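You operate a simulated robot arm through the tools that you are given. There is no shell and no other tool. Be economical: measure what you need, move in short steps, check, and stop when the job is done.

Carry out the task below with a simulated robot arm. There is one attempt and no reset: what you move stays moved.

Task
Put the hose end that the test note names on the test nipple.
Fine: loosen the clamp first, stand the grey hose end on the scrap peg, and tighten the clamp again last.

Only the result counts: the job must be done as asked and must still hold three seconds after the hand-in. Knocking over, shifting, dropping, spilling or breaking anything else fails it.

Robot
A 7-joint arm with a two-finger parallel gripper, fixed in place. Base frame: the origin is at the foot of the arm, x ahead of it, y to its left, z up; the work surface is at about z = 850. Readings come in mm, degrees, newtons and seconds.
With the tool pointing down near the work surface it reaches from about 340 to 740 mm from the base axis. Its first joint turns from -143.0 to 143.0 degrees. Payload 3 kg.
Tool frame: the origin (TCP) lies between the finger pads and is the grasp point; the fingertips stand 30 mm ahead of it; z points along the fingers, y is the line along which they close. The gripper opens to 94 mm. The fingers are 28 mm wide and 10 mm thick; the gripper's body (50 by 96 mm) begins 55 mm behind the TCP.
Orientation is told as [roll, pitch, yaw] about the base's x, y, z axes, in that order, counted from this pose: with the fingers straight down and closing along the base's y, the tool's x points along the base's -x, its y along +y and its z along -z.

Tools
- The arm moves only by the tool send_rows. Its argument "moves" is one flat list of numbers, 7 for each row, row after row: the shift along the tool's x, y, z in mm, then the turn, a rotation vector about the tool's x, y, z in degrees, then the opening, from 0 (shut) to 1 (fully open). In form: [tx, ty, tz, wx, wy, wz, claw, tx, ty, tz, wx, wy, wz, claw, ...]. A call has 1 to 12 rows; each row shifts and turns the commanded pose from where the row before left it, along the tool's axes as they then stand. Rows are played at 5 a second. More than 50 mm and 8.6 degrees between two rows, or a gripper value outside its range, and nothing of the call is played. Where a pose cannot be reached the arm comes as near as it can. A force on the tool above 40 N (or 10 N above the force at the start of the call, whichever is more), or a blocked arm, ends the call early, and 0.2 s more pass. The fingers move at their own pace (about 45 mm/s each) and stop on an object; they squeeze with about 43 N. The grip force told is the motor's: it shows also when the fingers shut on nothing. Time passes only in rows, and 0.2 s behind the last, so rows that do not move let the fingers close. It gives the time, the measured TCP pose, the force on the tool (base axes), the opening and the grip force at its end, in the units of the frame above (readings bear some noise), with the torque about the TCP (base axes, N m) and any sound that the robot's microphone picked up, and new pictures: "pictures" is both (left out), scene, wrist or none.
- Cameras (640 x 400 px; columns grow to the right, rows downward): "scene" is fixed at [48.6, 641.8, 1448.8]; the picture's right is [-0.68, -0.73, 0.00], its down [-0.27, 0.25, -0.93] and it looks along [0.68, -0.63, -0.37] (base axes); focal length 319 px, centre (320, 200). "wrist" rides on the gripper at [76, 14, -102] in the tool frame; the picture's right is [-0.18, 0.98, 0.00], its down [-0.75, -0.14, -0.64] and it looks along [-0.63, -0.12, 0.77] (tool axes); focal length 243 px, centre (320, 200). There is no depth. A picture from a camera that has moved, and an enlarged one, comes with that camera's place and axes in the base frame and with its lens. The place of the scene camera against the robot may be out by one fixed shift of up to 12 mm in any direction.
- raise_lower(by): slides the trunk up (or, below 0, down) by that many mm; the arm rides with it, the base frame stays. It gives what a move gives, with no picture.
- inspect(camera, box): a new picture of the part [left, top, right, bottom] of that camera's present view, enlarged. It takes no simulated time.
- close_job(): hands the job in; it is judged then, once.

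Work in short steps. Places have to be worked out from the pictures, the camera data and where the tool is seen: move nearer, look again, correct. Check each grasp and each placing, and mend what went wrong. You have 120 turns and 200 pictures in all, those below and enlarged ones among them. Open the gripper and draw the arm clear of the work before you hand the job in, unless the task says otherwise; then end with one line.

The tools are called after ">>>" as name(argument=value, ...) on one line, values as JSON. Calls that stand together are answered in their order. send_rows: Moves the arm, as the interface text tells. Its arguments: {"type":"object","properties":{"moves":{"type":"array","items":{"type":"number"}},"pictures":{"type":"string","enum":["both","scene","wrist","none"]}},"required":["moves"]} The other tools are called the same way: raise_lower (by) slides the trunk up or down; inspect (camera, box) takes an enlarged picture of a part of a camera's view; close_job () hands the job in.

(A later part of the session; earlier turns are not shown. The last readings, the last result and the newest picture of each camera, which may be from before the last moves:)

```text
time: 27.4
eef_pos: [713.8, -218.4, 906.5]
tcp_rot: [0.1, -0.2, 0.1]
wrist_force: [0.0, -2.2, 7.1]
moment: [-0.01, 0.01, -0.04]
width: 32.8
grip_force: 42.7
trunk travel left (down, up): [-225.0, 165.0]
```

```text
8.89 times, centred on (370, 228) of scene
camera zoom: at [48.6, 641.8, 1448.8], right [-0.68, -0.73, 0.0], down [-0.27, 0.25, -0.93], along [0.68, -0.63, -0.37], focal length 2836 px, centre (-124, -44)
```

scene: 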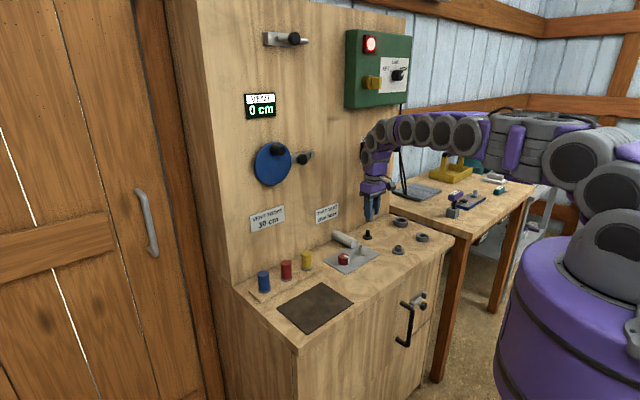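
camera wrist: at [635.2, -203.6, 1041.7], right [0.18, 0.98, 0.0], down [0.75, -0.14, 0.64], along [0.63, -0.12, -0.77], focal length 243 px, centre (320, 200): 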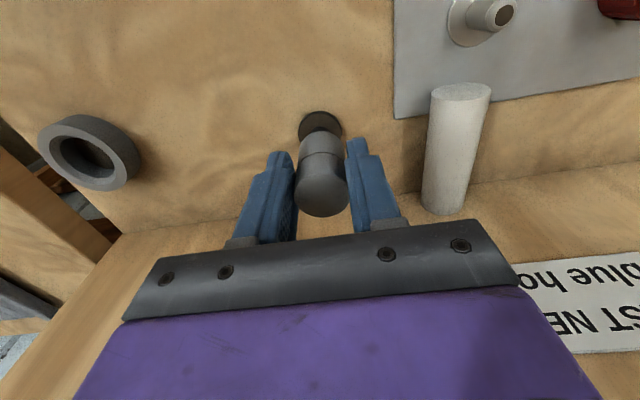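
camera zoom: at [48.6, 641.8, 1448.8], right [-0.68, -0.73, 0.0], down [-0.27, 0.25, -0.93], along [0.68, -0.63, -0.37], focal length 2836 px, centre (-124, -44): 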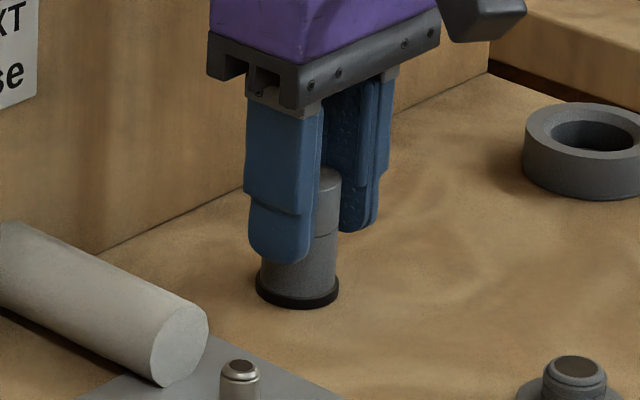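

Seated on the flange (7 N up). Open and rise.

>>> send_rows(moves=[0, 0, 0, 0, 0, 0, 0.35, 0, 0, 0, 0, 0, 0, 0.6, 0, 0, 0, 0, 0, 0, 0.6, 0, 0, -20, 0, 0, 0, 0.6, 0, 0, -40, 0, 0, 0, 0.6, 20, 20, -30, 0, 0, 0, 0.6], pictures="both")

>>> inspect(camera="scene", box=[240, 205, 400, 305])

```text
time: 28.8
eef_pos: [691.5, -197.7, 999.7]
tcp_rot: [0.1, -0.2, 0.1]
wrist_force: [0.1, 0.9, -0.8]
moment: [-0.01, 0.01, -0.02]
width: 56.2
grip_force: 0.1
trunk travel left (down, up): [-225.0, 165.0]
camera wrist: at [615.2, -183.0, 1101.0], right [0.18, 0.98, 0.0], down [0.75, -0.14, 0.64], along [0.63, -0.12, -0.77], focal length 243 px, centre (320, 200)
```

scene: 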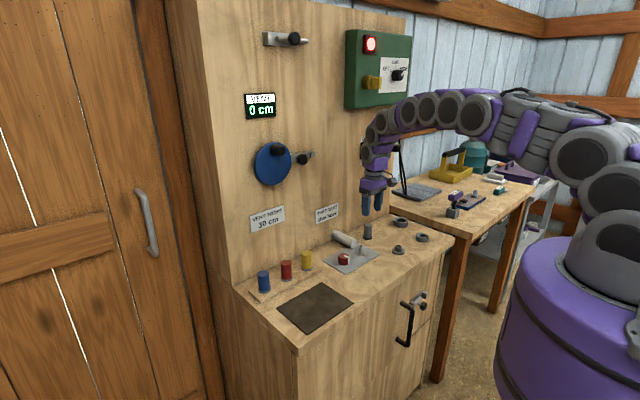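
wrist: 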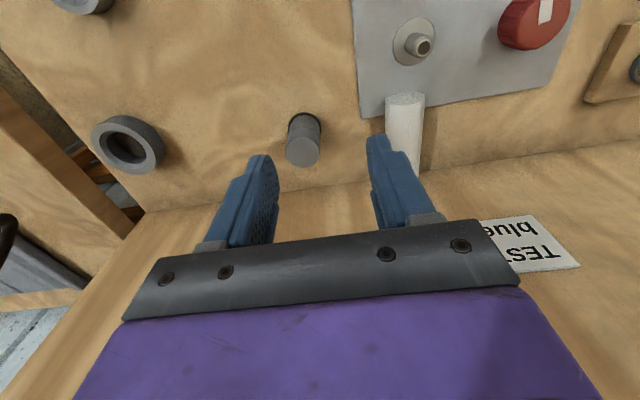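

```text
4.00 times, centred on (320, 255) of scene
camera zoom: at [48.6, 641.8, 1448.8], right [-0.68, -0.73, 0.0], down [-0.27, 0.25, -0.93], along [0.68, -0.63, -0.37], focal length 1276 px, centre (320, -20)
```

zoom: 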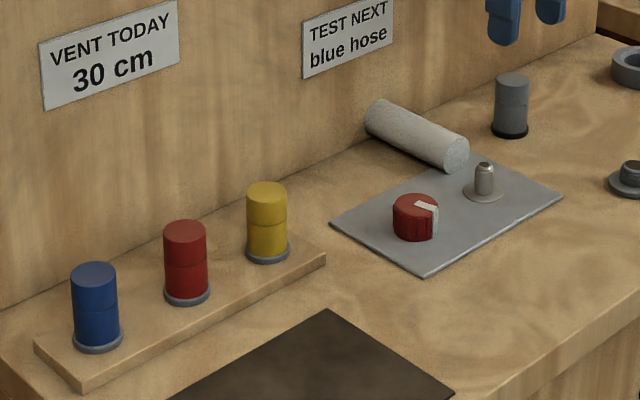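

Grey end stands on the scrap peg. Now travel to the blue end, around (702,252).

>>> send_rows(moves=[5, 44, 0, 0, 0, 0, 0.65, 5, 44, 0, 0, 0, 0, 0.65, 5, 44, 0, 0, 0, 0, 0.65, 5, 44, 0, 0, 0, 0, 0.65, 5, 44, 0, 0, 0, 0, 0.65, 5, 44, 0, 0, 0, 0, 0.65, 5, 44, 0, 0, 0, 0, 0.65, 5, 44, 0, 0, 0, 0, 0.65, 5, 44, 0, 0, 0, 0, 0.65, 5, 44, 0, 0, 0, 0, 0.65, 0, 0, 0, 0, 0, 0, 0.65], pictures="wrist")

>>> inspect(camera="wrist", box=[220, 80, 420, 240])

```text
time: 31.2
eef_pos: [643.5, 243.8, 996.2]
tcp_rot: [0.0, 0.0, 0.0]
wrist_force: [0.7, -0.3, -1.3]
moment: [-0.01, 0.0, 0.01]
width: 61.0
grip_force: 0.0
trunk travel left (down, up): [-225.0, 165.0]
camera wrist: at [567.1, 258.2, 1098.1], right [0.18, 0.98, 0.0], down [0.75, -0.14, 0.64], along [0.63, -0.12, -0.77], focal length 243 px, centre (320, 200)
```

wrist: 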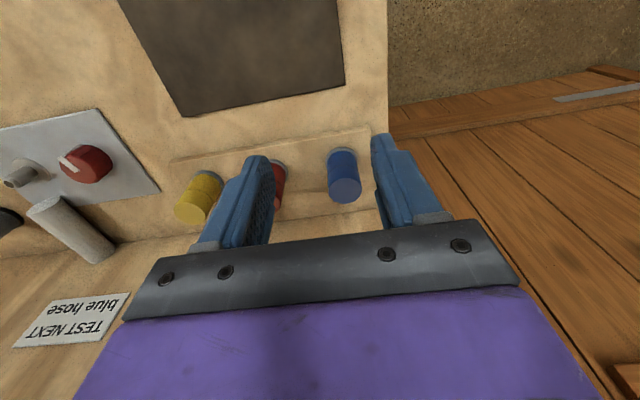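

```text
2.50 times, centred on (320, 160) of wrist
camera zoom: at [567.1, 258.2, 1098.1], right [0.18, 0.98, 0.0], down [0.75, -0.14, 0.64], along [0.63, -0.12, -0.77], focal length 606 px, centre (320, 300)
```

zoom: 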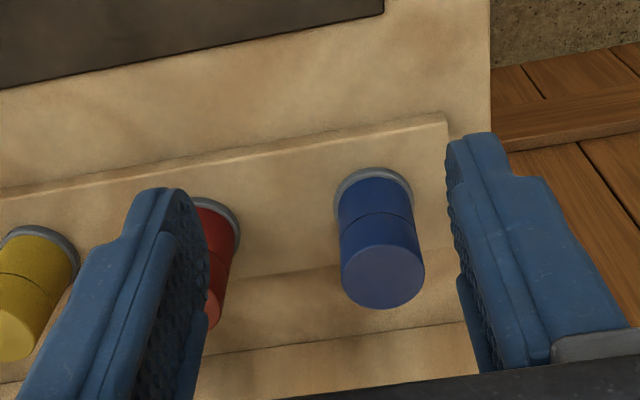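

Blue end ≈(708,255). Move above it.

>>> send_rows(moves=[-32, 6, 8, 0, 0, 0, 0.65, -31, 5, 8, 0, 0, 0, 0.65, 0, 0, 10, 0, 0, 0, 0.65, 0, 0, 0, 0, 0, 0, 0.65], pictures="wrist")

>>> inspect(camera="wrist", box=[220, 60, 420, 220])

```text
time: 32.2
eef_pos: [705.2, 253.0, 968.0]
tcp_rot: [0.0, 0.0, 0.0]
wrist_force: [0.3, 0.5, 0.3]
moment: [0.02, 0.0, -0.01]
width: 61.1
grip_force: 0.1
trunk travel left (down, up): [-225.0, 165.0]
camera wrist: at [630.4, 268.9, 1070.1], right [0.18, 0.98, 0.0], down [0.75, -0.14, 0.64], along [0.63, -0.12, -0.77], focal length 243 px, centre (320, 200)
```

wrist: 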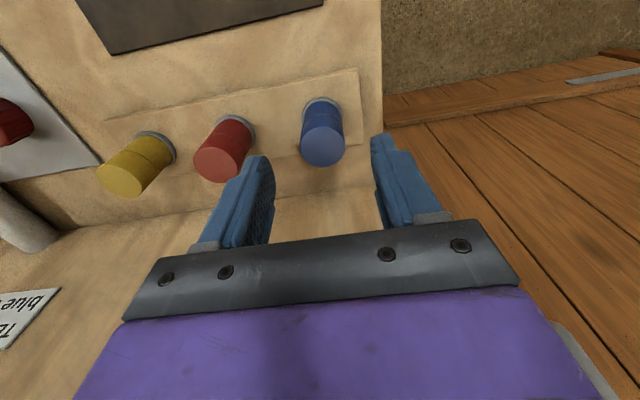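

```text
2.50 times, centred on (320, 140) of wrist
camera zoom: at [630.4, 268.9, 1070.1], right [0.18, 0.98, 0.0], down [0.75, -0.14, 0.64], along [0.63, -0.12, -0.77], focal length 606 px, centre (320, 350)
```

zoom: 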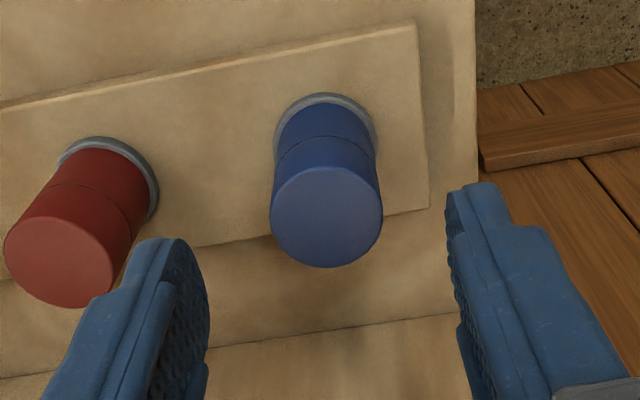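

Nearly centred: shift +2 x, +1.5 y and go down to z≈918.

>>> send_rows(moves=[-2, 1.5, 15, 0, 0, 0, 0.65, 0, 0, 20, 0, 0, 0, 0.65, 0, 0, 15, 0, 0, 0, 0.65, 0, 0, 0, 0, 0, 0, 0.65], pictures="wrist")

>>> inspect(camera="scene", box=[230, 215, 350, 315])

```text
time: 33.2
eef_pos: [708.5, 255.9, 920.5]
tcp_rot: [-0.1, 0.0, 0.0]
wrist_force: [-0.3, 0.4, 0.1]
moment: [0.02, -0.01, 0.02]
width: 61.0
grip_force: 0.0
trunk travel left (down, up): [-225.0, 165.0]
camera wrist: at [633.4, 271.1, 1021.2], right [0.18, 0.98, 0.0], down [0.75, -0.14, 0.64], along [0.63, -0.12, -0.77], focal length 243 px, centre (320, 200)
```

wrist: 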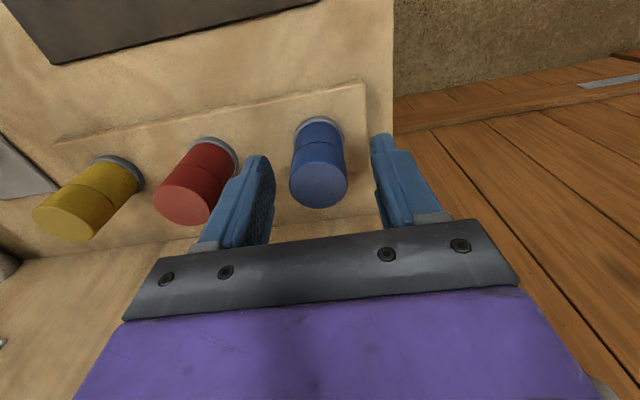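

```text
4.00 times, centred on (290, 265) of scene
camera zoom: at [48.6, 641.8, 1448.8], right [-0.68, -0.73, 0.0], down [-0.27, 0.25, -0.93], along [0.68, -0.63, -0.37], focal length 1276 px, centre (440, -60)
```

zoom: 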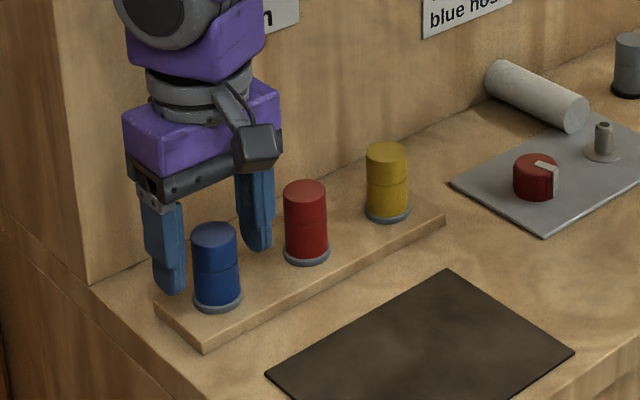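

Centred. Lower 6 mm more and close.

>>> send_rows(moves=[0, 0, 6, 0, 0, 0, 0.65, 0, 0, 0, 0, 0, 0, 0.4, 0, 0, 0, 0, 0, 0, 0.25, 0, 0, 0, 0, 0, 0, 0.25, 0, 0, 0, 0, 0, 0, 0.25, 0, 0, 0, 0, 0, 0, 0.25], pictures="wrist")

```text
time: 34.6
eef_pos: [708.3, 257.3, 912.5]
tcp_rot: [0.0, 0.0, 0.1]
wrist_force: [1.7, -2.0, 2.2]
moment: [-0.05, -0.03, 0.05]
width: 30.6
grip_force: 42.9
trunk travel left (down, up): [-225.0, 165.0]
camera wrist: at [633.4, 270.9, 1015.3], right [0.18, 0.98, 0.0], down [0.75, -0.14, 0.64], along [0.63, -0.12, -0.77], focal length 243 px, centre (320, 200)
```

wrist: 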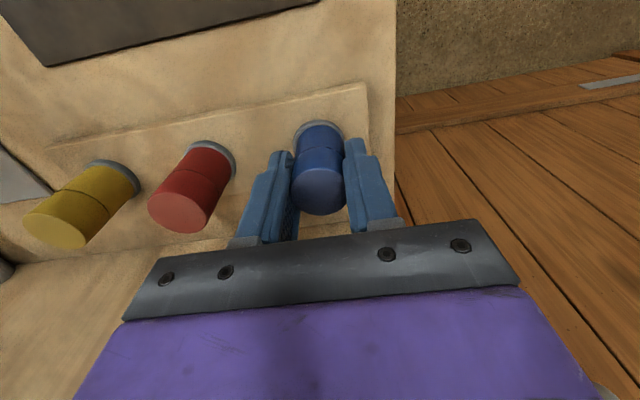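

Gripped at 30.6 mm. Lift straight up 80 mm, watching force.

>>> send_rows(moves=[0, 0, -3, 0, 0, 0, 0.25, 0, 0, -7, 0, 0, 0, 0.25, 0, 0, -15, 0, 0, 0, 0.25, 0, 0, -15, 0, 0, 0, 0.25, 0, 0, -20, 0, 0, 0, 0.25, 0, 0, -20, 0, 0, 0, 0.25, 0, 0, 0, 0, 0, 0, 0.25], pictures="both")

>>> inspect(camera="scene", box=[230, 195, 350, 295])

>>> inspect(camera="wrist", box=[220, 60, 420, 240])

```text
time: 36.2
eef_pos: [707.8, 255.9, 992.2]
tcp_rot: [0.0, 0.0, 0.0]
wrist_force: [0.1, 0.0, -0.6]
moment: [0.02, -0.01, 0.0]
width: 30.8
grip_force: 42.7
trunk travel left (down, up): [-225.0, 165.0]
camera wrist: at [631.7, 270.5, 1095.3], right [0.18, 0.98, 0.0], down [0.75, -0.14, 0.64], along [0.63, -0.12, -0.77], focal length 243 px, centre (320, 200)
```

scene: 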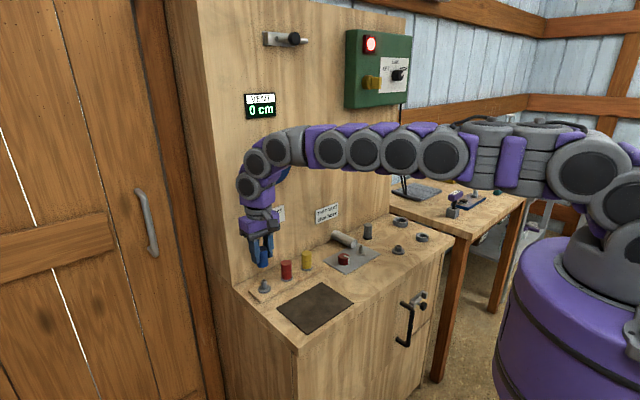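
wrist: 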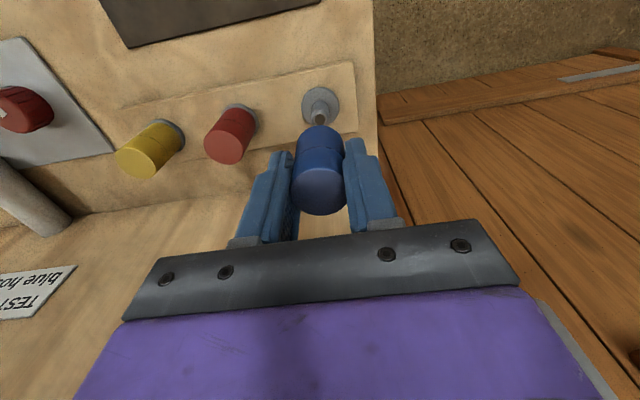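

```text
4.00 times, centred on (290, 245) of scene
camera zoom: at [48.6, 641.8, 1448.8], right [-0.68, -0.73, 0.0], down [-0.27, 0.25, -0.93], along [0.68, -0.63, -0.37], focal length 1276 px, centre (440, 20)
```

zoom: 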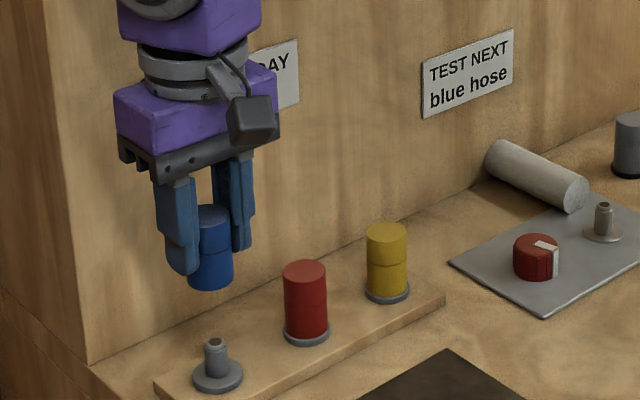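

```text
2.22 times, centred on (320, 150) of wrist
camera zoom: at [631.7, 270.5, 1095.3], right [0.18, 0.98, 0.0], down [0.75, -0.14, 0.64], along [0.63, -0.12, -0.77], focal length 539 px, centre (320, 311)
```

zoom: 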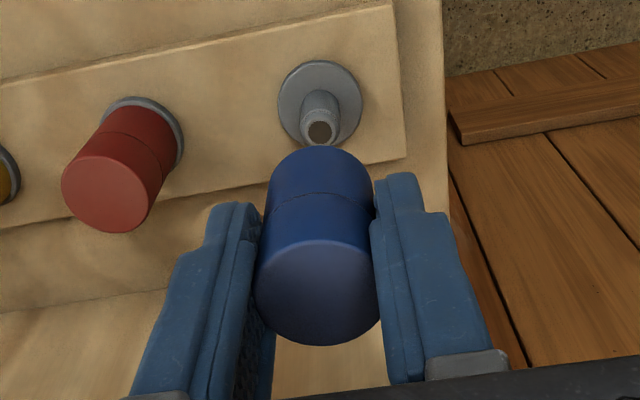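

Blue is off its holder cleanly. Carry it at this height toward the nipple (target TCP ≈(659,-110)).

>>> send_rows(moves=[5.5, -40.7, 0, 0, 0, 0, 0.25, 5.5, -40.7, 0, 0, 0, 0, 0.25, 5.5, -40.7, 0, 0, 0, 0, 0.25, 5.5, -40.7, 0, 0, 0, 0, 0.25, 5.5, -40.7, 0, 0, 0, 0, 0.25, 5.5, -40.7, 0, 0, 0, 0, 0.25, 5.5, -40.7, 0, 0, 0, 0, 0.25, 5.5, -40.7, 0, 0, 0, 0, 0.25, 5.2, -40.7, 0, 0, 0, 0, 0.25, 0, 0, 0, 0, 0, 0, 0.25], pictures="wrist")

>>> inspect(camera="scene", box=[330, 205, 390, 275])

>>> inspect(camera="wrist", box=[220, 60, 420, 240])

```text
time: 38.4
eef_pos: [659.4, -111.8, 992.4]
tcp_rot: [0.1, 0.0, 0.1]
wrist_force: [0.3, 0.0, 0.3]
moment: [-0.03, 0.01, 0.0]
width: 30.7
grip_force: 42.3
trunk travel left (down, up): [-225.0, 165.0]
camera wrist: at [584.1, -97.8, 1094.8], right [0.18, 0.98, 0.0], down [0.75, -0.14, 0.64], along [0.63, -0.12, -0.77], focal length 243 px, centre (320, 200)
```

wrist: 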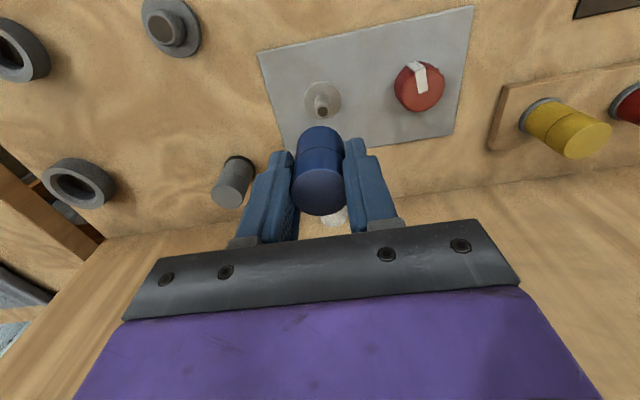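

```text
5.71 times, centred on (360, 240) of scene
camera zoom: at [48.6, 641.8, 1448.8], right [-0.68, -0.73, 0.0], down [-0.27, 0.25, -0.93], along [0.68, -0.63, -0.37], focal length 1823 px, centre (91, -29)
```

zoom: 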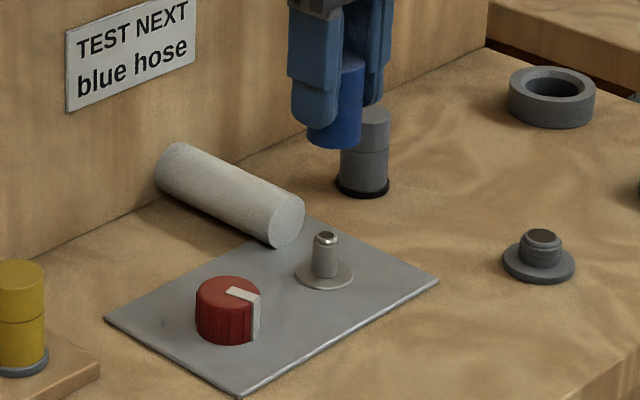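

```text
2.22 times, centred on (320, 150) of wrist
camera zoom: at [584.1, -97.8, 1094.8], right [0.18, 0.98, 0.0], down [0.75, -0.14, 0.64], along [0.63, -0.12, -0.77], focal length 539 px, centre (320, 311)
```

zoom: 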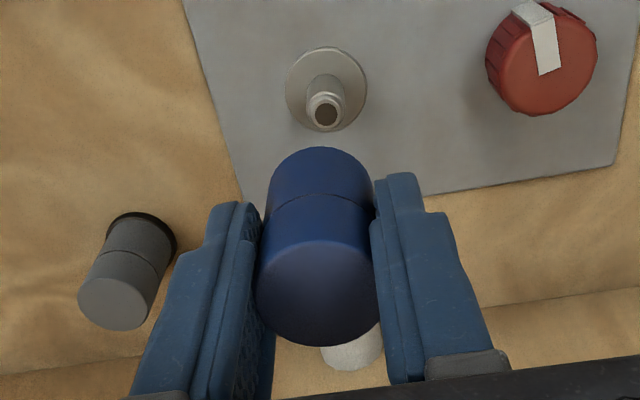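

Nipple is ~3 mm toward -x and ~3.5 mm toward +y of the hose axis. Correct and lower 35 mm.

>>> send_rows(moves=[3, 3.5, 5, 0, 0, 0, 0.25, 0, 0, 15, 0, 0, 0, 0.25, 0, 0, 15, 0, 0, 0, 0.25, 0, 0, 0, 0, 0, 0, 0.25], pictures="wrist")

>>> inspect(camera="scene", box=[330, 215, 390, 265])

>>> inspect(camera="wrist", box=[220, 60, 420, 240])

```text
time: 39.4
eef_pos: [656.2, -108.7, 958.6]
tcp_rot: [0.0, -0.2, 0.0]
wrist_force: [-0.4, -0.3, -1.5]
moment: [0.02, -0.02, -0.02]
width: 30.6
grip_force: 42.8
trunk travel left (down, up): [-225.0, 165.0]
camera wrist: at [580.3, -94.2, 1059.5], right [0.18, 0.98, 0.0], down [0.75, -0.14, 0.64], along [0.63, -0.12, -0.77], focal length 243 px, centre (320, 200)
```

wrist: 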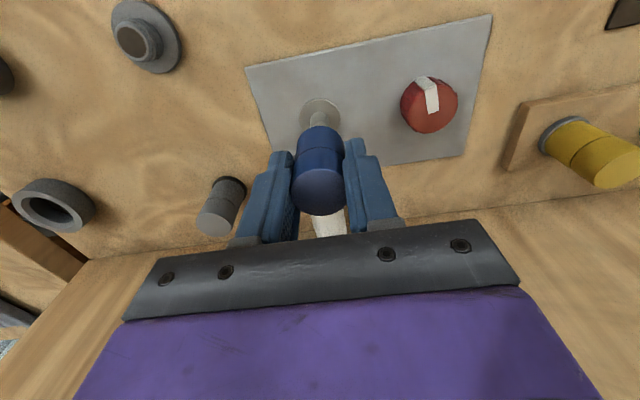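

```text
8.00 times, centred on (360, 240) of scene
camera zoom: at [48.6, 641.8, 1448.8], right [-0.68, -0.73, 0.0], down [-0.27, 0.25, -0.93], along [0.68, -0.63, -0.37], focal length 2552 px, centre (0, -120)
```

zoom: 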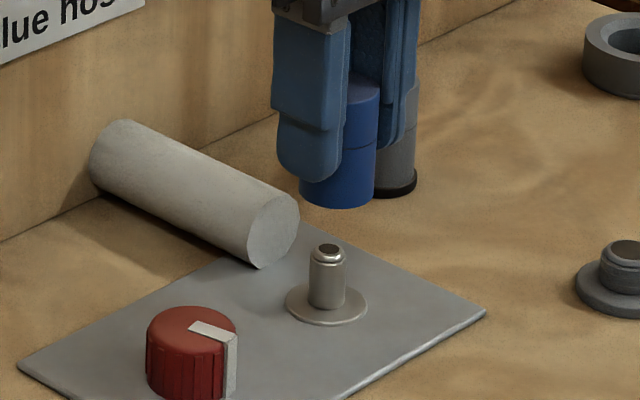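

```text
2.22 times, centred on (320, 150) of wrist
camera zoom: at [580.3, -94.2, 1059.5], right [0.18, 0.98, 0.0], down [0.75, -0.14, 0.64], along [0.63, -0.12, -0.77], focal length 539 px, centre (320, 311)
```

zoom: 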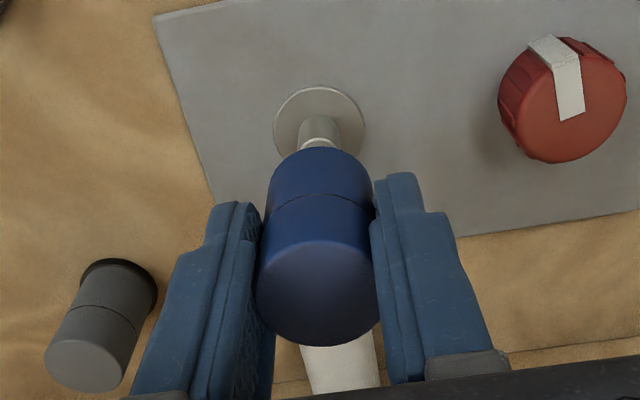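

Wrist view is centred sideways; both views hint the hose should go ~1.5-2 mm to +x. Correct, lower 14 mm and check just above the tip.

>>> send_rows(moves=[-1.7, 0.3, 7, 0, 0, 0, 0.25, 0, 0, 7, 0, 0, 0, 0.25, 0, 0, 0, 0, 0, 0, 0.25], pictures="none")

>>> inspect(camera="scene", box=[330, 215, 390, 265])

>>> inspect(camera="wrist", box=[270, 90, 370, 180])

```text
time: 40.2
eef_pos: [657.7, -109.0, 942.8]
tcp_rot: [0.1, 0.0, 0.0]
wrist_force: [0.0, -0.4, -0.3]
moment: [-0.03, 0.0, 0.01]
width: 30.9
grip_force: 43.0
trunk travel left (down, up): [-225.0, 165.0]
```

```text
8.00 times, centred on (360, 240) of scene
camera zoom: at [48.6, 641.8, 1448.8], right [-0.68, -0.73, 0.0], down [-0.27, 0.25, -0.93], along [0.68, -0.63, -0.37], focal length 2552 px, centre (0, -120)
```

zoom: 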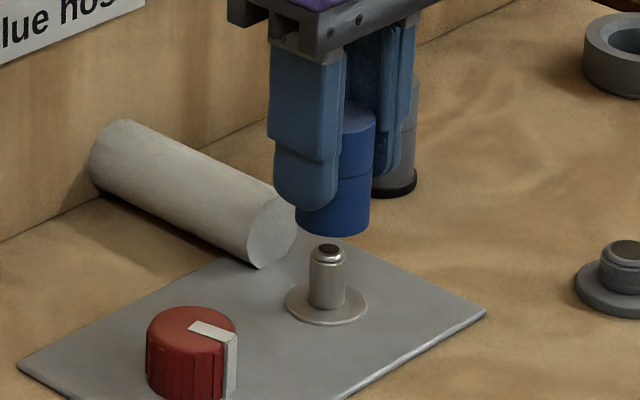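

```text
4.44 times, centred on (320, 135) of wrist
camera zoom: at [581.7, -94.3, 1045.3], right [0.18, 0.98, 0.0], down [0.75, -0.14, 0.64], along [0.63, -0.12, -0.77], focal length 1078 px, centre (320, 489)
```

zoom: 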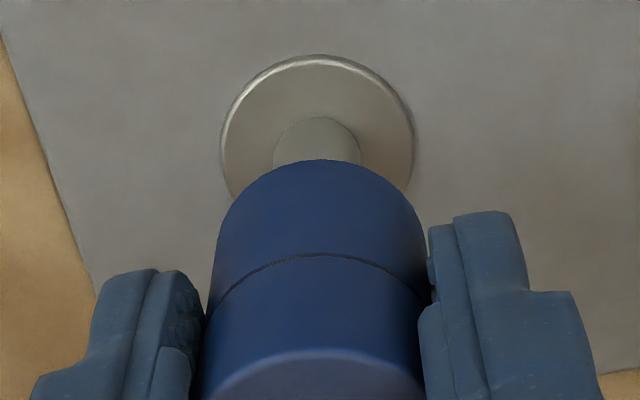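

Alignment within ~1 mm. Tiny +x correction and lower onto the tip slowly.

>>> send_rows(moves=[-0.8, -0.1, 3, 0, 0, 0, 0.25, 0, 0, 3, 0, 0, 0, 0.25, 0, 0, 3, 0, 0, 0, 0.25, 0, 0, 3, 0, 0, 0, 0.25, 0, 0, 3, 0, 0, 0, 0.25], pictures="none")

>>> inspect(camera="scene", box=[330, 215, 390, 265])

```text
time: 41.4
eef_pos: [657.7, -108.6, 928.8]
tcp_rot: [0.0, 0.0, 0.0]
wrist_force: [0.9, 0.4, -0.3]
moment: [0.02, 0.03, 0.01]
width: 30.8
grip_force: 43.0
trunk travel left (down, up): [-225.0, 165.0]
```

```text
8.00 times, centred on (360, 240) of scene
camera zoom: at [48.6, 641.8, 1448.8], right [-0.68, -0.73, 0.0], down [-0.27, 0.25, -0.93], along [0.68, -0.63, -0.37], focal length 2552 px, centre (0, -120)
```

zoom: 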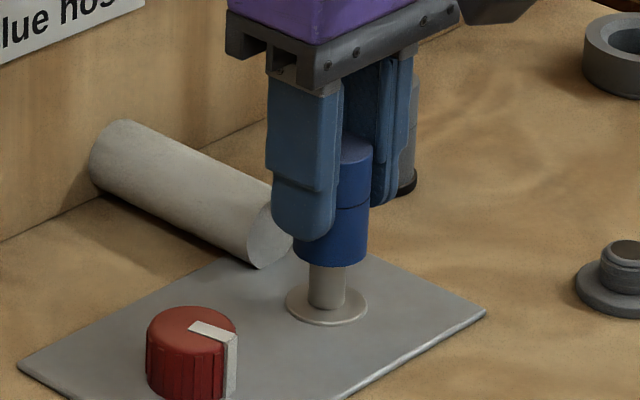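

No resistance, the tip has entered. Continue down carefully.

>>> send_rows(moves=[0, 0, 3, 0, 0, 0, 0.25, 0, 0, 3, 0, 0, 0, 0.25, 0, 0, 3, 0, 0, 0, 0.25, 0, 0, 3, 0, 0, 0, 0.25], pictures="none")

>>> inspect(camera="scene", box=[330, 215, 390, 265])

```text
time: 42.4
eef_pos: [657.8, -108.7, 917.7]
tcp_rot: [0.1, -0.1, 0.0]
wrist_force: [1.5, -0.3, 0.7]
moment: [-0.01, -0.07, 0.01]
width: 31.0
grip_force: 43.1
trunk travel left (down, up): [-225.0, 165.0]
```

```text
8.00 times, centred on (360, 240) of scene
camera zoom: at [48.6, 641.8, 1448.8], right [-0.68, -0.73, 0.0], down [-0.27, 0.25, -0.93], along [0.68, -0.63, -0.37], focal length 2552 px, centre (0, -120)
```

zoom: 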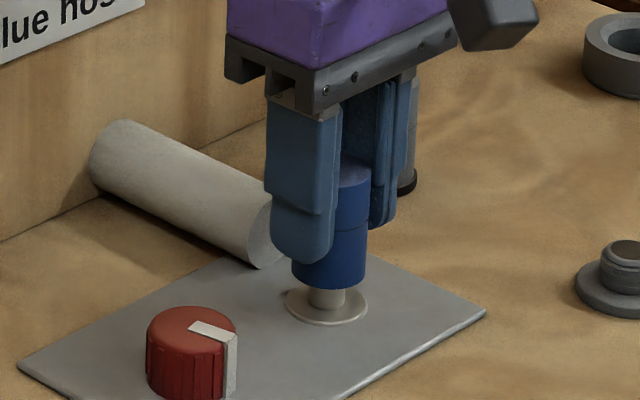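

Sliding on well. Lower the remaining ~10 mm until it seats.

>>> send_rows(moves=[0, 0, 3, 0, 0, 0, 0.25, 0, 0, 3, 0, 0, 0, 0.25, 0, 0, 2, 0, 0, 0, 0.25, 0, 0, 2, 0, 0, 0, 0.25], pictures="none")

>>> inspect(camera="scene", box=[330, 215, 390, 265])

```text
time: 43.4
eef_pos: [656.5, -108.8, 907.0]
tcp_rot: [0.1, 0.0, 0.0]
wrist_force: [1.6, -2.4, -0.2]
moment: [-0.12, -0.05, 0.02]
width: 30.7
grip_force: 42.9
trunk travel left (down, up): [-225.0, 165.0]
```

```text
8.00 times, centred on (360, 240) of scene
camera zoom: at [48.6, 641.8, 1448.8], right [-0.68, -0.73, 0.0], down [-0.27, 0.25, -0.93], along [0.68, -0.63, -0.37], focal length 2552 px, centre (0, -120)
```

zoom: 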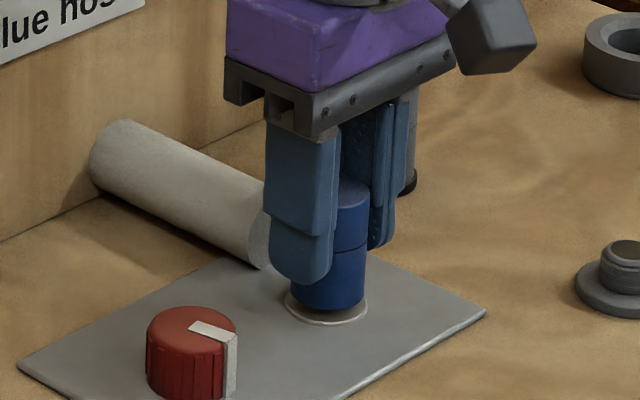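

>>> send_rows(moves=[0, 0, 1.5, 0, 0, 0, 0.25, 0, 0, 1.5, 0, 0, 0, 0.25, 0, 0, 1.5, 0, 0, 0, 0.25], pictures="none")

>>> inspect(camera="scene", box=[330, 215, 390, 265])

```text
time: 44.2
eef_pos: [658.3, -108.4, 903.0]
tcp_rot: [0.1, -0.1, 0.0]
wrist_force: [3.8, -1.9, 1.1]
moment: [-0.09, -0.14, 0.0]
width: 30.7
grip_force: 42.7
trunk travel left (down, up): [-225.0, 165.0]
```

```text
8.00 times, centred on (360, 240) of scene
camera zoom: at [48.6, 641.8, 1448.8], right [-0.68, -0.73, 0.0], down [-0.27, 0.25, -0.93], along [0.68, -0.63, -0.37], focal length 2552 px, centre (0, -120)
```

zoom: 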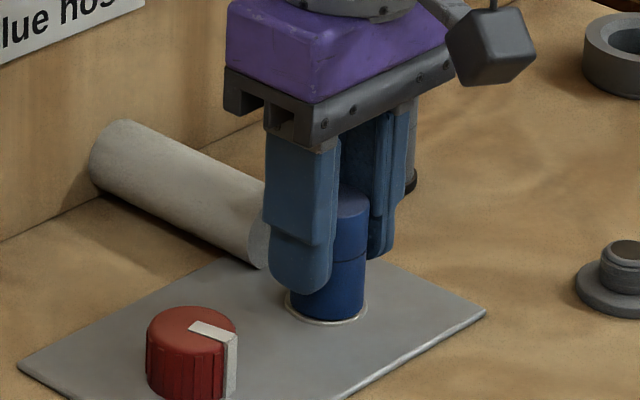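

One more small press to confirm it bottoms out.

>>> send_rows(moves=[0, 0, 1.5, 0, 0, 0, 0.25, 0, 0, 1.5, 0, 0, 0, 0.25], pictures="none")

```text
time: 44.8
eef_pos: [657.6, -108.6, 901.9]
tcp_rot: [0.0, -0.2, 0.0]
wrist_force: [3.8, -4.1, 17.9]
moment: [-0.11, 0.08, 0.0]
width: 30.7
grip_force: 43.1
trunk travel left (down, up): [-225.0, 165.0]
```

Seated (18 N). Relax, open, and rise.

>>> send_rows(moves=[0, 0, -1.5, 0, 0, 0, 0.25, 0, 0, 0, 0, 0, 0, 0.4, 0, 0, 0, 0, 0, 0, 0.6, 0, 0, 0, 0, 0, 0, 0.6, 0, 0, -20, 0, 0, 0, 0.6, 0, 0, -40, 0, 0, 0, 0.6], pictures="wrist")

>>> inspect(camera="scene", box=[320, 215, 400, 275])

```text
time: 46.2
eef_pos: [658.4, -109.8, 964.0]
tcp_rot: [0.0, -0.1, 0.1]
wrist_force: [-0.7, -0.3, 0.3]
moment: [-0.01, -0.03, -0.01]
width: 56.3
grip_force: 0.1
trunk travel left (down, up): [-225.0, 165.0]
camera wrist: at [581.6, -94.0, 1065.3], right [0.18, 0.98, 0.0], down [0.75, -0.14, 0.64], along [0.63, -0.12, -0.77], focal length 243 px, centre (320, 200)
```

wrist: 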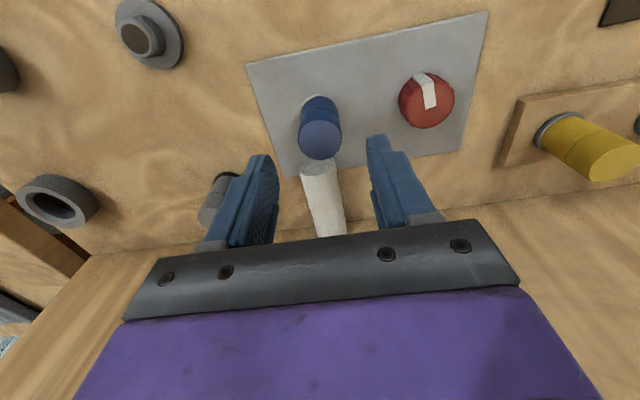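

```text
6.67 times, centred on (360, 245) of scene
camera zoom: at [48.6, 641.8, 1448.8], right [-0.68, -0.73, 0.0], down [-0.27, 0.25, -0.93], along [0.68, -0.63, -0.37], focal length 2127 px, centre (53, -100)
```

zoom: 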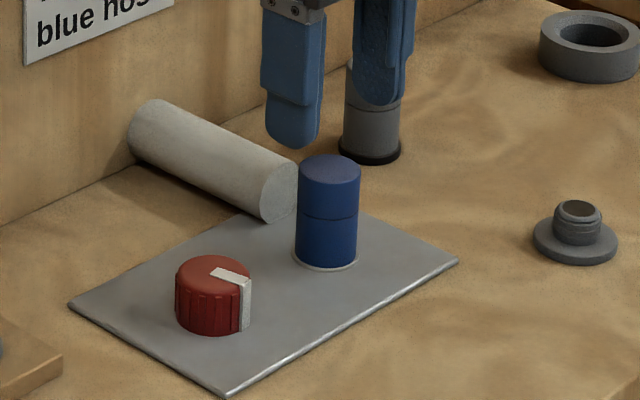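

Blue is seated on the test nipple. Now back above the knob at (661,-24) and wind the wrist to +176° so I can turn clockwise.

>>> send_rows(moves=[-1.5, 43, 0, 0, 0, 0, 0.65, -1.5, 42.5, 0, 0, 0, 0, 0.65, 0, 0, 0, 0, 0, -8, 0.65, 0, 0, 0, 0, 0, -8, 0.65, 0, 0, 0, 0, 0, -8, 0.65, 0, 0, 0, 0, 0, -8, 0.65, 0, 0, 0, 0, 0, -8, 0.65, 0, 0, 0, 0, 0, -8, 0.65, 0, 0, 0, 0, 0, -8, 0.65, 0, 0, 0, 0, 0, -8, 0.65, 0, 0, 0, 0, 0, -8, 0.65, 0, 0, 0, 0, 0, -8, 0.65], pictures="none")

>>> send_rows(moves=[0, 0, 0, 0, 0, -8, 0.65, 0, 0, 0, 0, 0, -8, 0.65, 0, 0, 0, 0, 0, -8, 0.65, 0, 0, 0, 0, 0, -8, 0.65, 0, 0, 0, 0, 0, -8, 0.65, 0, 0, 0, 0, 0, -8, 0.65, 0, 0, 0, 0, 0, -8, 0.65, 0, 0, 0, 0, 0, -8, 0.65, 0, 0, 0, 0, 0, -8, 0.65, 0, 0, 0, 0, 0, -8, 0.65, 0, 0, 0, 0, 0, -8, 0.65, 0, 0, 0, 0, 0, -8, 0.65], pictures="wrist")

```text
time: 48.8
eef_pos: [661.4, -22.4, 961.4]
tcp_rot: [0.0, 0.0, 80.1]
wrist_force: [0.3, 0.2, 0.3]
moment: [-0.02, -0.03, 0.04]
width: 61.1
grip_force: 0.1
trunk travel left (down, up): [-225.0, 165.0]
```

```text
time: 51.4
eef_pos: [662.4, -22.0, 960.7]
tcp_rot: [-0.3, -0.1, 175.9]
wrist_force: [-1.2, -0.1, -2.4]
moment: [0.03, -0.17, 0.02]
width: 61.1
grip_force: 0.2
trunk travel left (down, up): [-225.0, 165.0]
camera wrist: at [737.4, -41.4, 1062.7], right [-0.25, -0.97, 0.0], down [-0.74, 0.19, 0.64], along [-0.62, 0.17, -0.76], focal length 243 px, centre (320, 200)
```

wrist: 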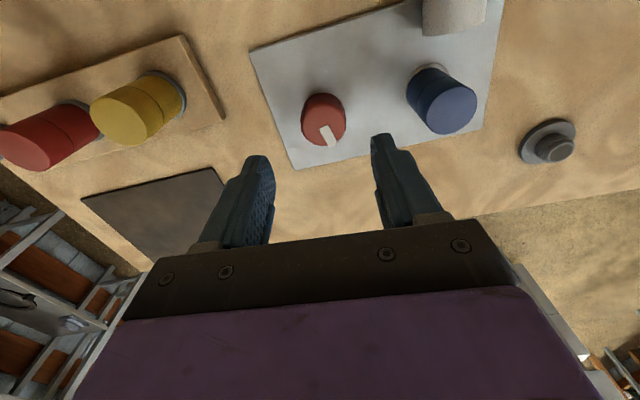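

Aligned over the knob. Lower to z≈891 and grip.

>>> send_rows(moves=[0, 0, 30, 0, 0, 0, 0.65, 0, 0, 25, 0, 0, 0, 0.65, 0, 0, 14, 0, 0, 0, 0.65, 0, 0, 0, 0, 0, 0, 0.65, 0, 0, 0, 0, 0, 0, 0.45, 0, 0, 0, 0, 0, 0, 0.3, 0, 0, 0, 0, 0, 0, 0.3, 0, 0, 0, 0, 0, 0, 0.3], pictures="wrist")

```text
time: 53.2
eef_pos: [661.9, -23.4, 891.7]
tcp_rot: [-0.1, 0.0, 176.0]
wrist_force: [-1.4, -3.4, -2.2]
moment: [-0.43, -0.11, 0.0]
width: 34.8
grip_force: 45.2
trunk travel left (down, up): [-225.0, 165.0]
camera wrist: at [736.8, -42.8, 993.6], right [-0.25, -0.97, 0.0], down [-0.74, 0.19, 0.64], along [-0.62, 0.16, -0.77], focal length 243 px, centre (320, 200)
```

wrist: 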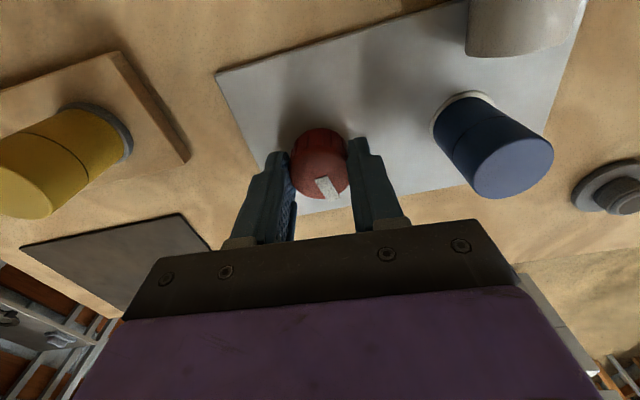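

Gripped. Turn clockwise, in stages.

>>> send_rows(moves=[0, 0, 0, 0, 0, 8, 0.3, 0, 0, 0, 0, 0, 8, 0.3, 0, 0, 0, 0, 0, 8, 0.3, 0, 0, 0, 0, 0, 8, 0.3, 0, 0, 0, 0, 0, 8, 0.3, 0, 0, 0, 0, 0, 8, 0.3, 0, 0, 0, 0, 0, 8, 0.3, 0, 0, 0, 0, 0, 8, 0.3, 0, 0, 0, 0, 0, 8, 0.3, 0, 0, 0, 0, 0, 8, 0.3], pictures="wrist")

```text
time: 55.4
eef_pos: [659.7, -25.4, 892.0]
tcp_rot: [0.1, -0.1, 95.9]
wrist_force: [-4.8, -10.6, -11.4]
moment: [-0.01, -0.05, 0.02]
width: 34.4
grip_force: 45.3
trunk travel left (down, up): [-225.0, 165.0]
camera wrist: at [654.4, -101.7, 993.6], right [-1.0, 0.08, 0.0], down [0.06, 0.76, 0.64], along [0.05, 0.64, -0.77], focal length 243 px, centre (320, 200)
```

wrist: 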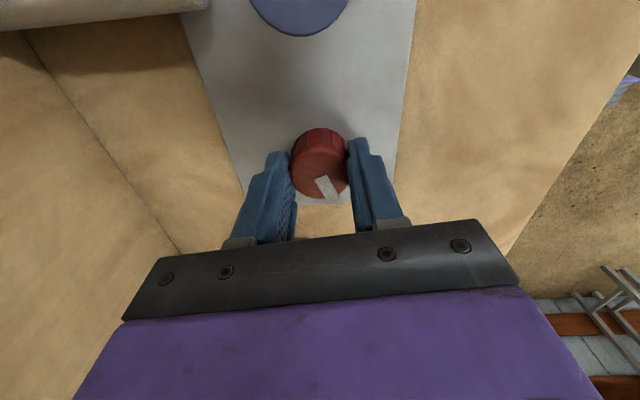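

Turning with it. Continue back to the original angle.

>>> send_rows(moves=[0, 0, 0, 0, 0, 8, 0.3, 0, 0, 0, 0, 0, 8, 0.3, 0, 0, 0, 0, 0, 8, 0.3, 0, 0, 0, 0, 0, 8, 0.3, 0, 0, 0, 0, 0, 8, 0.3, 0, 0, 0, 0, 0, 8, 0.3, 0, 0, 0, 0, 0, 8, 0.3, 0, 0, 0, 0, 0, 8, 0.3, 0, 0, 0, 0, 0, 8, 0.3], pictures="wrist")

```text
time: 57.4
eef_pos: [659.2, -23.2, 892.1]
tcp_rot: [0.0, 0.0, 23.8]
wrist_force: [-26.9, -9.5, -19.2]
moment: [-0.39, 0.22, 0.02]
width: 34.7
grip_force: 45.1
trunk travel left (down, up): [-225.0, 165.0]
camera wrist: at [584.6, -41.5, 994.0], right [-0.23, 0.97, 0.0], down [0.75, 0.18, 0.64], along [0.62, 0.15, -0.77], focal length 243 px, centre (320, 200)
```

wrist: 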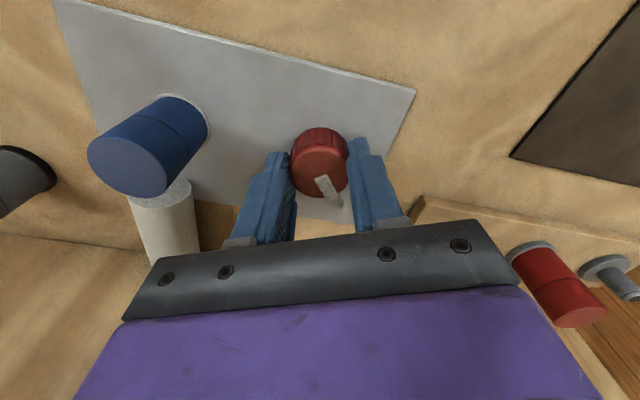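

Side load is 27 N; regrip to relax, then finish the last 24° and on to a stop.

>>> send_rows(moves=[0, 0, 0, 0, 0, 0, 0.5, 0, 0, 0, 0, 0, 0, 0.5, 0, 0, 0, 0, 0, 0, 0.3, 0, 0, 0, 0, 0, 0, 0.3, 0, 0, 0, 0, 0, 0, 0.3, 0, 0, 0, 0, 0, 8, 0.3, 0, 0, 0, 0, 0, 8, 0.3, 0, 0, 0, 0, 0, 8, 0.3], pictures="wrist")

```text
time: 59.2
eef_pos: [661.2, -23.9, 892.9]
tcp_rot: [0.0, -0.1, 0.0]
wrist_force: [13.7, -2.0, 10.1]
moment: [0.08, -0.5, 0.01]
width: 34.7
grip_force: 44.7
trunk travel left (down, up): [-225.0, 165.0]
camera wrist: at [585.5, -8.7, 995.1], right [0.19, 0.98, 0.0], down [0.75, -0.14, 0.64], along [0.63, -0.12, -0.77], focal length 243 px, centre (320, 200)
```

wrist: 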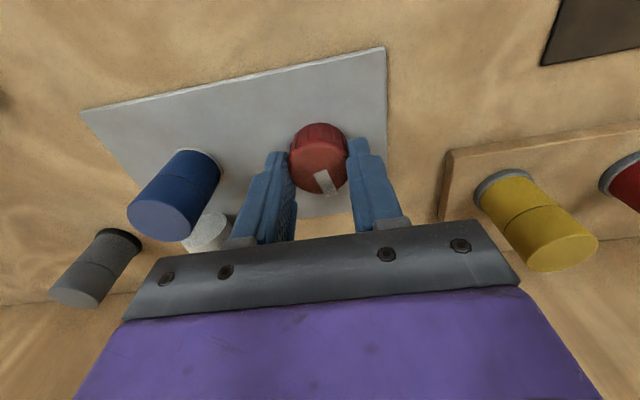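

The mark is back where it began. I try ~10° more to feel whether it's tight.

>>> send_rows(moves=[0, 0, 0, 0, 0, 5, 0.3, 0, 0, 0, 0, 0, 5, 0.3], pictures="wrist")

```text
time: 59.8
eef_pos: [661.8, -22.9, 894.4]
tcp_rot: [0.1, -0.2, -10.1]
wrist_force: [17.7, -2.7, 19.6]
moment: [0.11, 0.32, -0.02]
width: 34.5
grip_force: 44.9
trunk travel left (down, up): [-225.0, 165.0]
camera wrist: at [589.0, 3.9, 995.0], right [0.35, 0.94, 0.0], down [0.71, -0.27, 0.64], along [0.6, -0.23, -0.76], focal length 243 px, centre (320, 200)
```

wrist: 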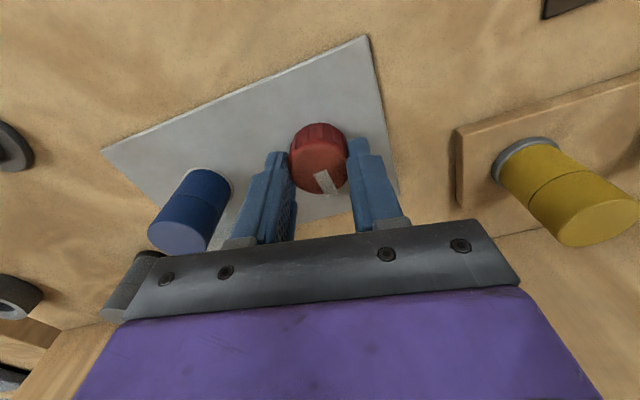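

No torque rise about z. I release and look at the knob's mark angle.

>>> send_rows(moves=[0, 0, 0, 0, 0, 0, 0.6, 0, 0, 0, 0, 0, 0, 0.6, 0, 0, -35, 0, 0, 0, 0.6, 0, 0, -35, 0, 0, 5, 0.6, 0, 0, 0, 0, 0, -8, 0.6, 0, 0, 0, 0, 0, -7, 0.6, 0, 0, 0, 0, 0, 0, 0.6], pictures="wrist")

>>> inspect(camera="wrist", box=[260, 60, 380, 180])

>>> inspect(camera="scene", box=[310, 205, 440, 285])

```text
time: 61.4
eef_pos: [661.2, -22.1, 960.5]
tcp_rot: [0.0, -0.1, 0.1]
wrist_force: [0.2, 0.7, -0.4]
moment: [-0.02, 0.0, -0.02]
width: 56.5
grip_force: 0.0
trunk travel left (down, up): [-225.0, 165.0]
camera wrist: at [584.6, -6.7, 1063.2], right [0.18, 0.98, 0.0], down [0.75, -0.14, 0.64], along [0.63, -0.12, -0.77], focal length 243 px, centre (320, 200)
```

wrist: 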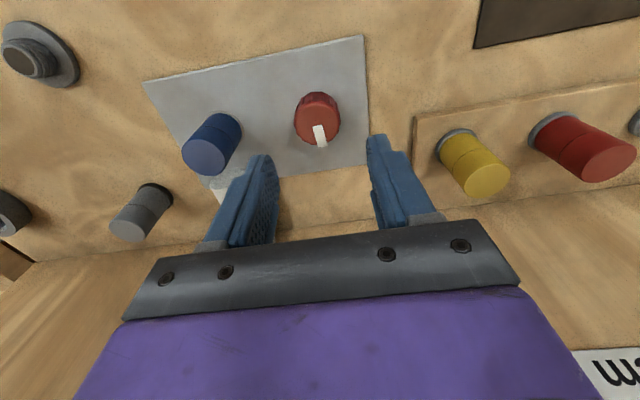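

```text
3.33 times, centred on (320, 120) of wrist
camera zoom: at [584.6, -6.7, 1063.2], right [0.18, 0.98, 0.0], down [0.75, -0.14, 0.64], along [0.63, -0.12, -0.77], focal length 809 px, centre (320, 467)
```

zoom: 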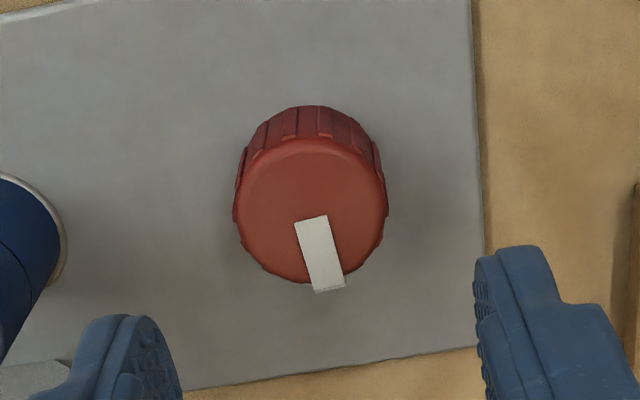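

```text
4.92 times, centred on (375, 245) of scene
camera zoom: at [48.6, 641.8, 1448.8], right [-0.68, -0.73, 0.0], down [-0.27, 0.25, -0.93], along [0.68, -0.63, -0.37], focal length 1570 px, centre (49, -22)
```

zoom: 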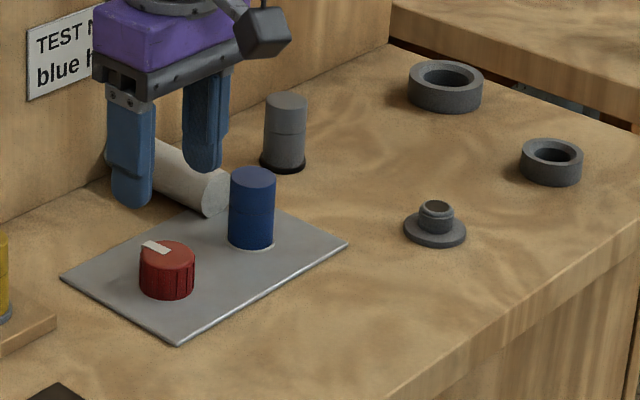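

The mark is back (10° past its start). To verify the clamp holds, I'll grip the blue end and tug gently.

>>> send_rows(moves=[1.5, -43, 0, 0, 0, 0, 0.65, 1.5, -43, 0, 0, 0, 0, 0.65, 0, 0, 25, 0, 0, 0, 0.65, 0, 0, 25, 0, 0, 0, 0.65, 0, 0, 7, 0, 0, 0, 0.65, 0, 0, 0, 0, 0, 0, 0.4, 0, 0, 0, 0, 0, 0, 0.25, 0, 0, 0, 0, 0, 0, 0.25, 0, 0, 0, 0, 0, 0, 0.25, 0, 0, 0, 0, 0, 0, 0.25], pictures="wrist")

```text
time: 63.6
eef_pos: [657.3, -107.9, 904.8]
tcp_rot: [0.1, -0.1, 0.0]
wrist_force: [1.3, -1.0, 1.5]
moment: [-0.09, -0.06, 0.0]
width: 30.5
grip_force: 43.3
trunk travel left (down, up): [-225.0, 165.0]
camera wrist: at [582.3, -94.4, 1007.2], right [0.18, 0.98, 0.0], down [0.75, -0.14, 0.64], along [0.63, -0.12, -0.77], focal length 243 px, centre (320, 200)
```

wrist: 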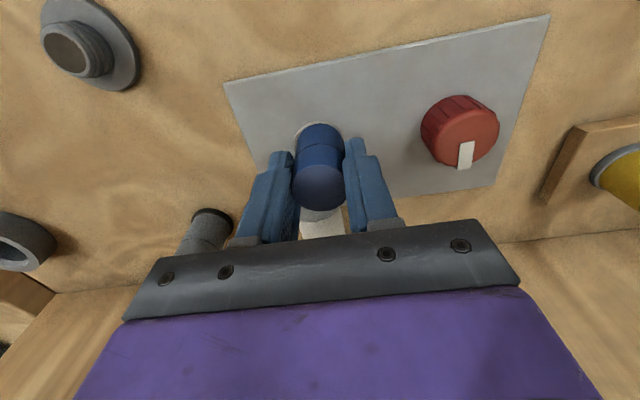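

>>> send_rows(moves=[0, 0, -1, 0, 0, 0, 0.25, 0, 0, -1, 0, 0, 0, 0.25], pictures="none")

```text
time: 64.2
eef_pos: [657.6, -109.3, 906.6]
tcp_rot: [0.1, 0.0, 0.1]
wrist_force: [3.2, -1.2, -6.4]
moment: [-0.01, -0.18, 0.0]
width: 30.6
grip_force: 43.4
trunk travel left (down, up): [-225.0, 165.0]
```

6 N at 2 mm; try 1.5 mm more to tell friction from clamping.

>>> send_rows(moves=[0, 0, -1, 0, 0, 0, 0.25, 0, 0, -0.5, 0, 0, 0, 0.25], pictures="none")

>>> inspect(camera="scene", box=[330, 215, 390, 265])

```text
time: 64.8
eef_pos: [658.2, -108.4, 907.9]
tcp_rot: [0.1, 0.0, 0.0]
wrist_force: [3.6, 0.5, -11.4]
moment: [0.0, -0.09, 0.01]
width: 31.1
grip_force: 42.6
trunk travel left (down, up): [-225.0, 165.0]
```

```text
8.00 times, centred on (360, 240) of scene
camera zoom: at [48.6, 641.8, 1448.8], right [-0.68, -0.73, 0.0], down [-0.27, 0.25, -0.93], along [0.68, -0.63, -0.37], focal length 2552 px, centre (0, -120)
```

zoom: 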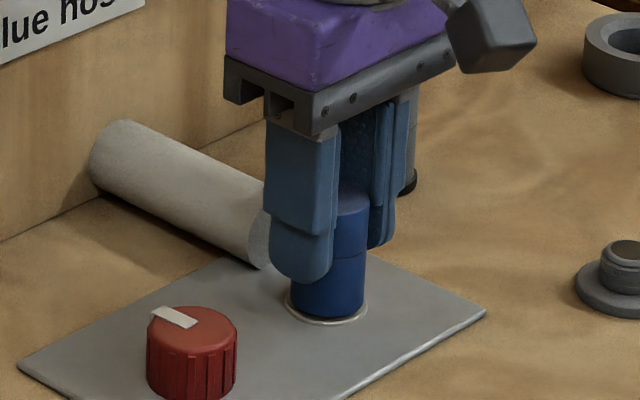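

Resistance is clearly greater than with the loose clamp. I press it back to full seat and release.

>>> send_rows(moves=[0, 0, 2, 0, 0, 0, 0.25, 0, 0, 1.5, 0, 0, 0, 0.25, 0, 0, 1.5, 0, 0, 0, 0.25], pictures="none")

```text
time: 65.6
eef_pos: [658.4, -108.5, 904.9]
tcp_rot: [0.1, -0.2, 0.0]
wrist_force: [-0.9, -1.0, 12.4]
moment: [-0.05, 0.16, 0.01]
width: 30.9
grip_force: 43.0
trunk travel left (down, up): [-225.0, 165.0]
```

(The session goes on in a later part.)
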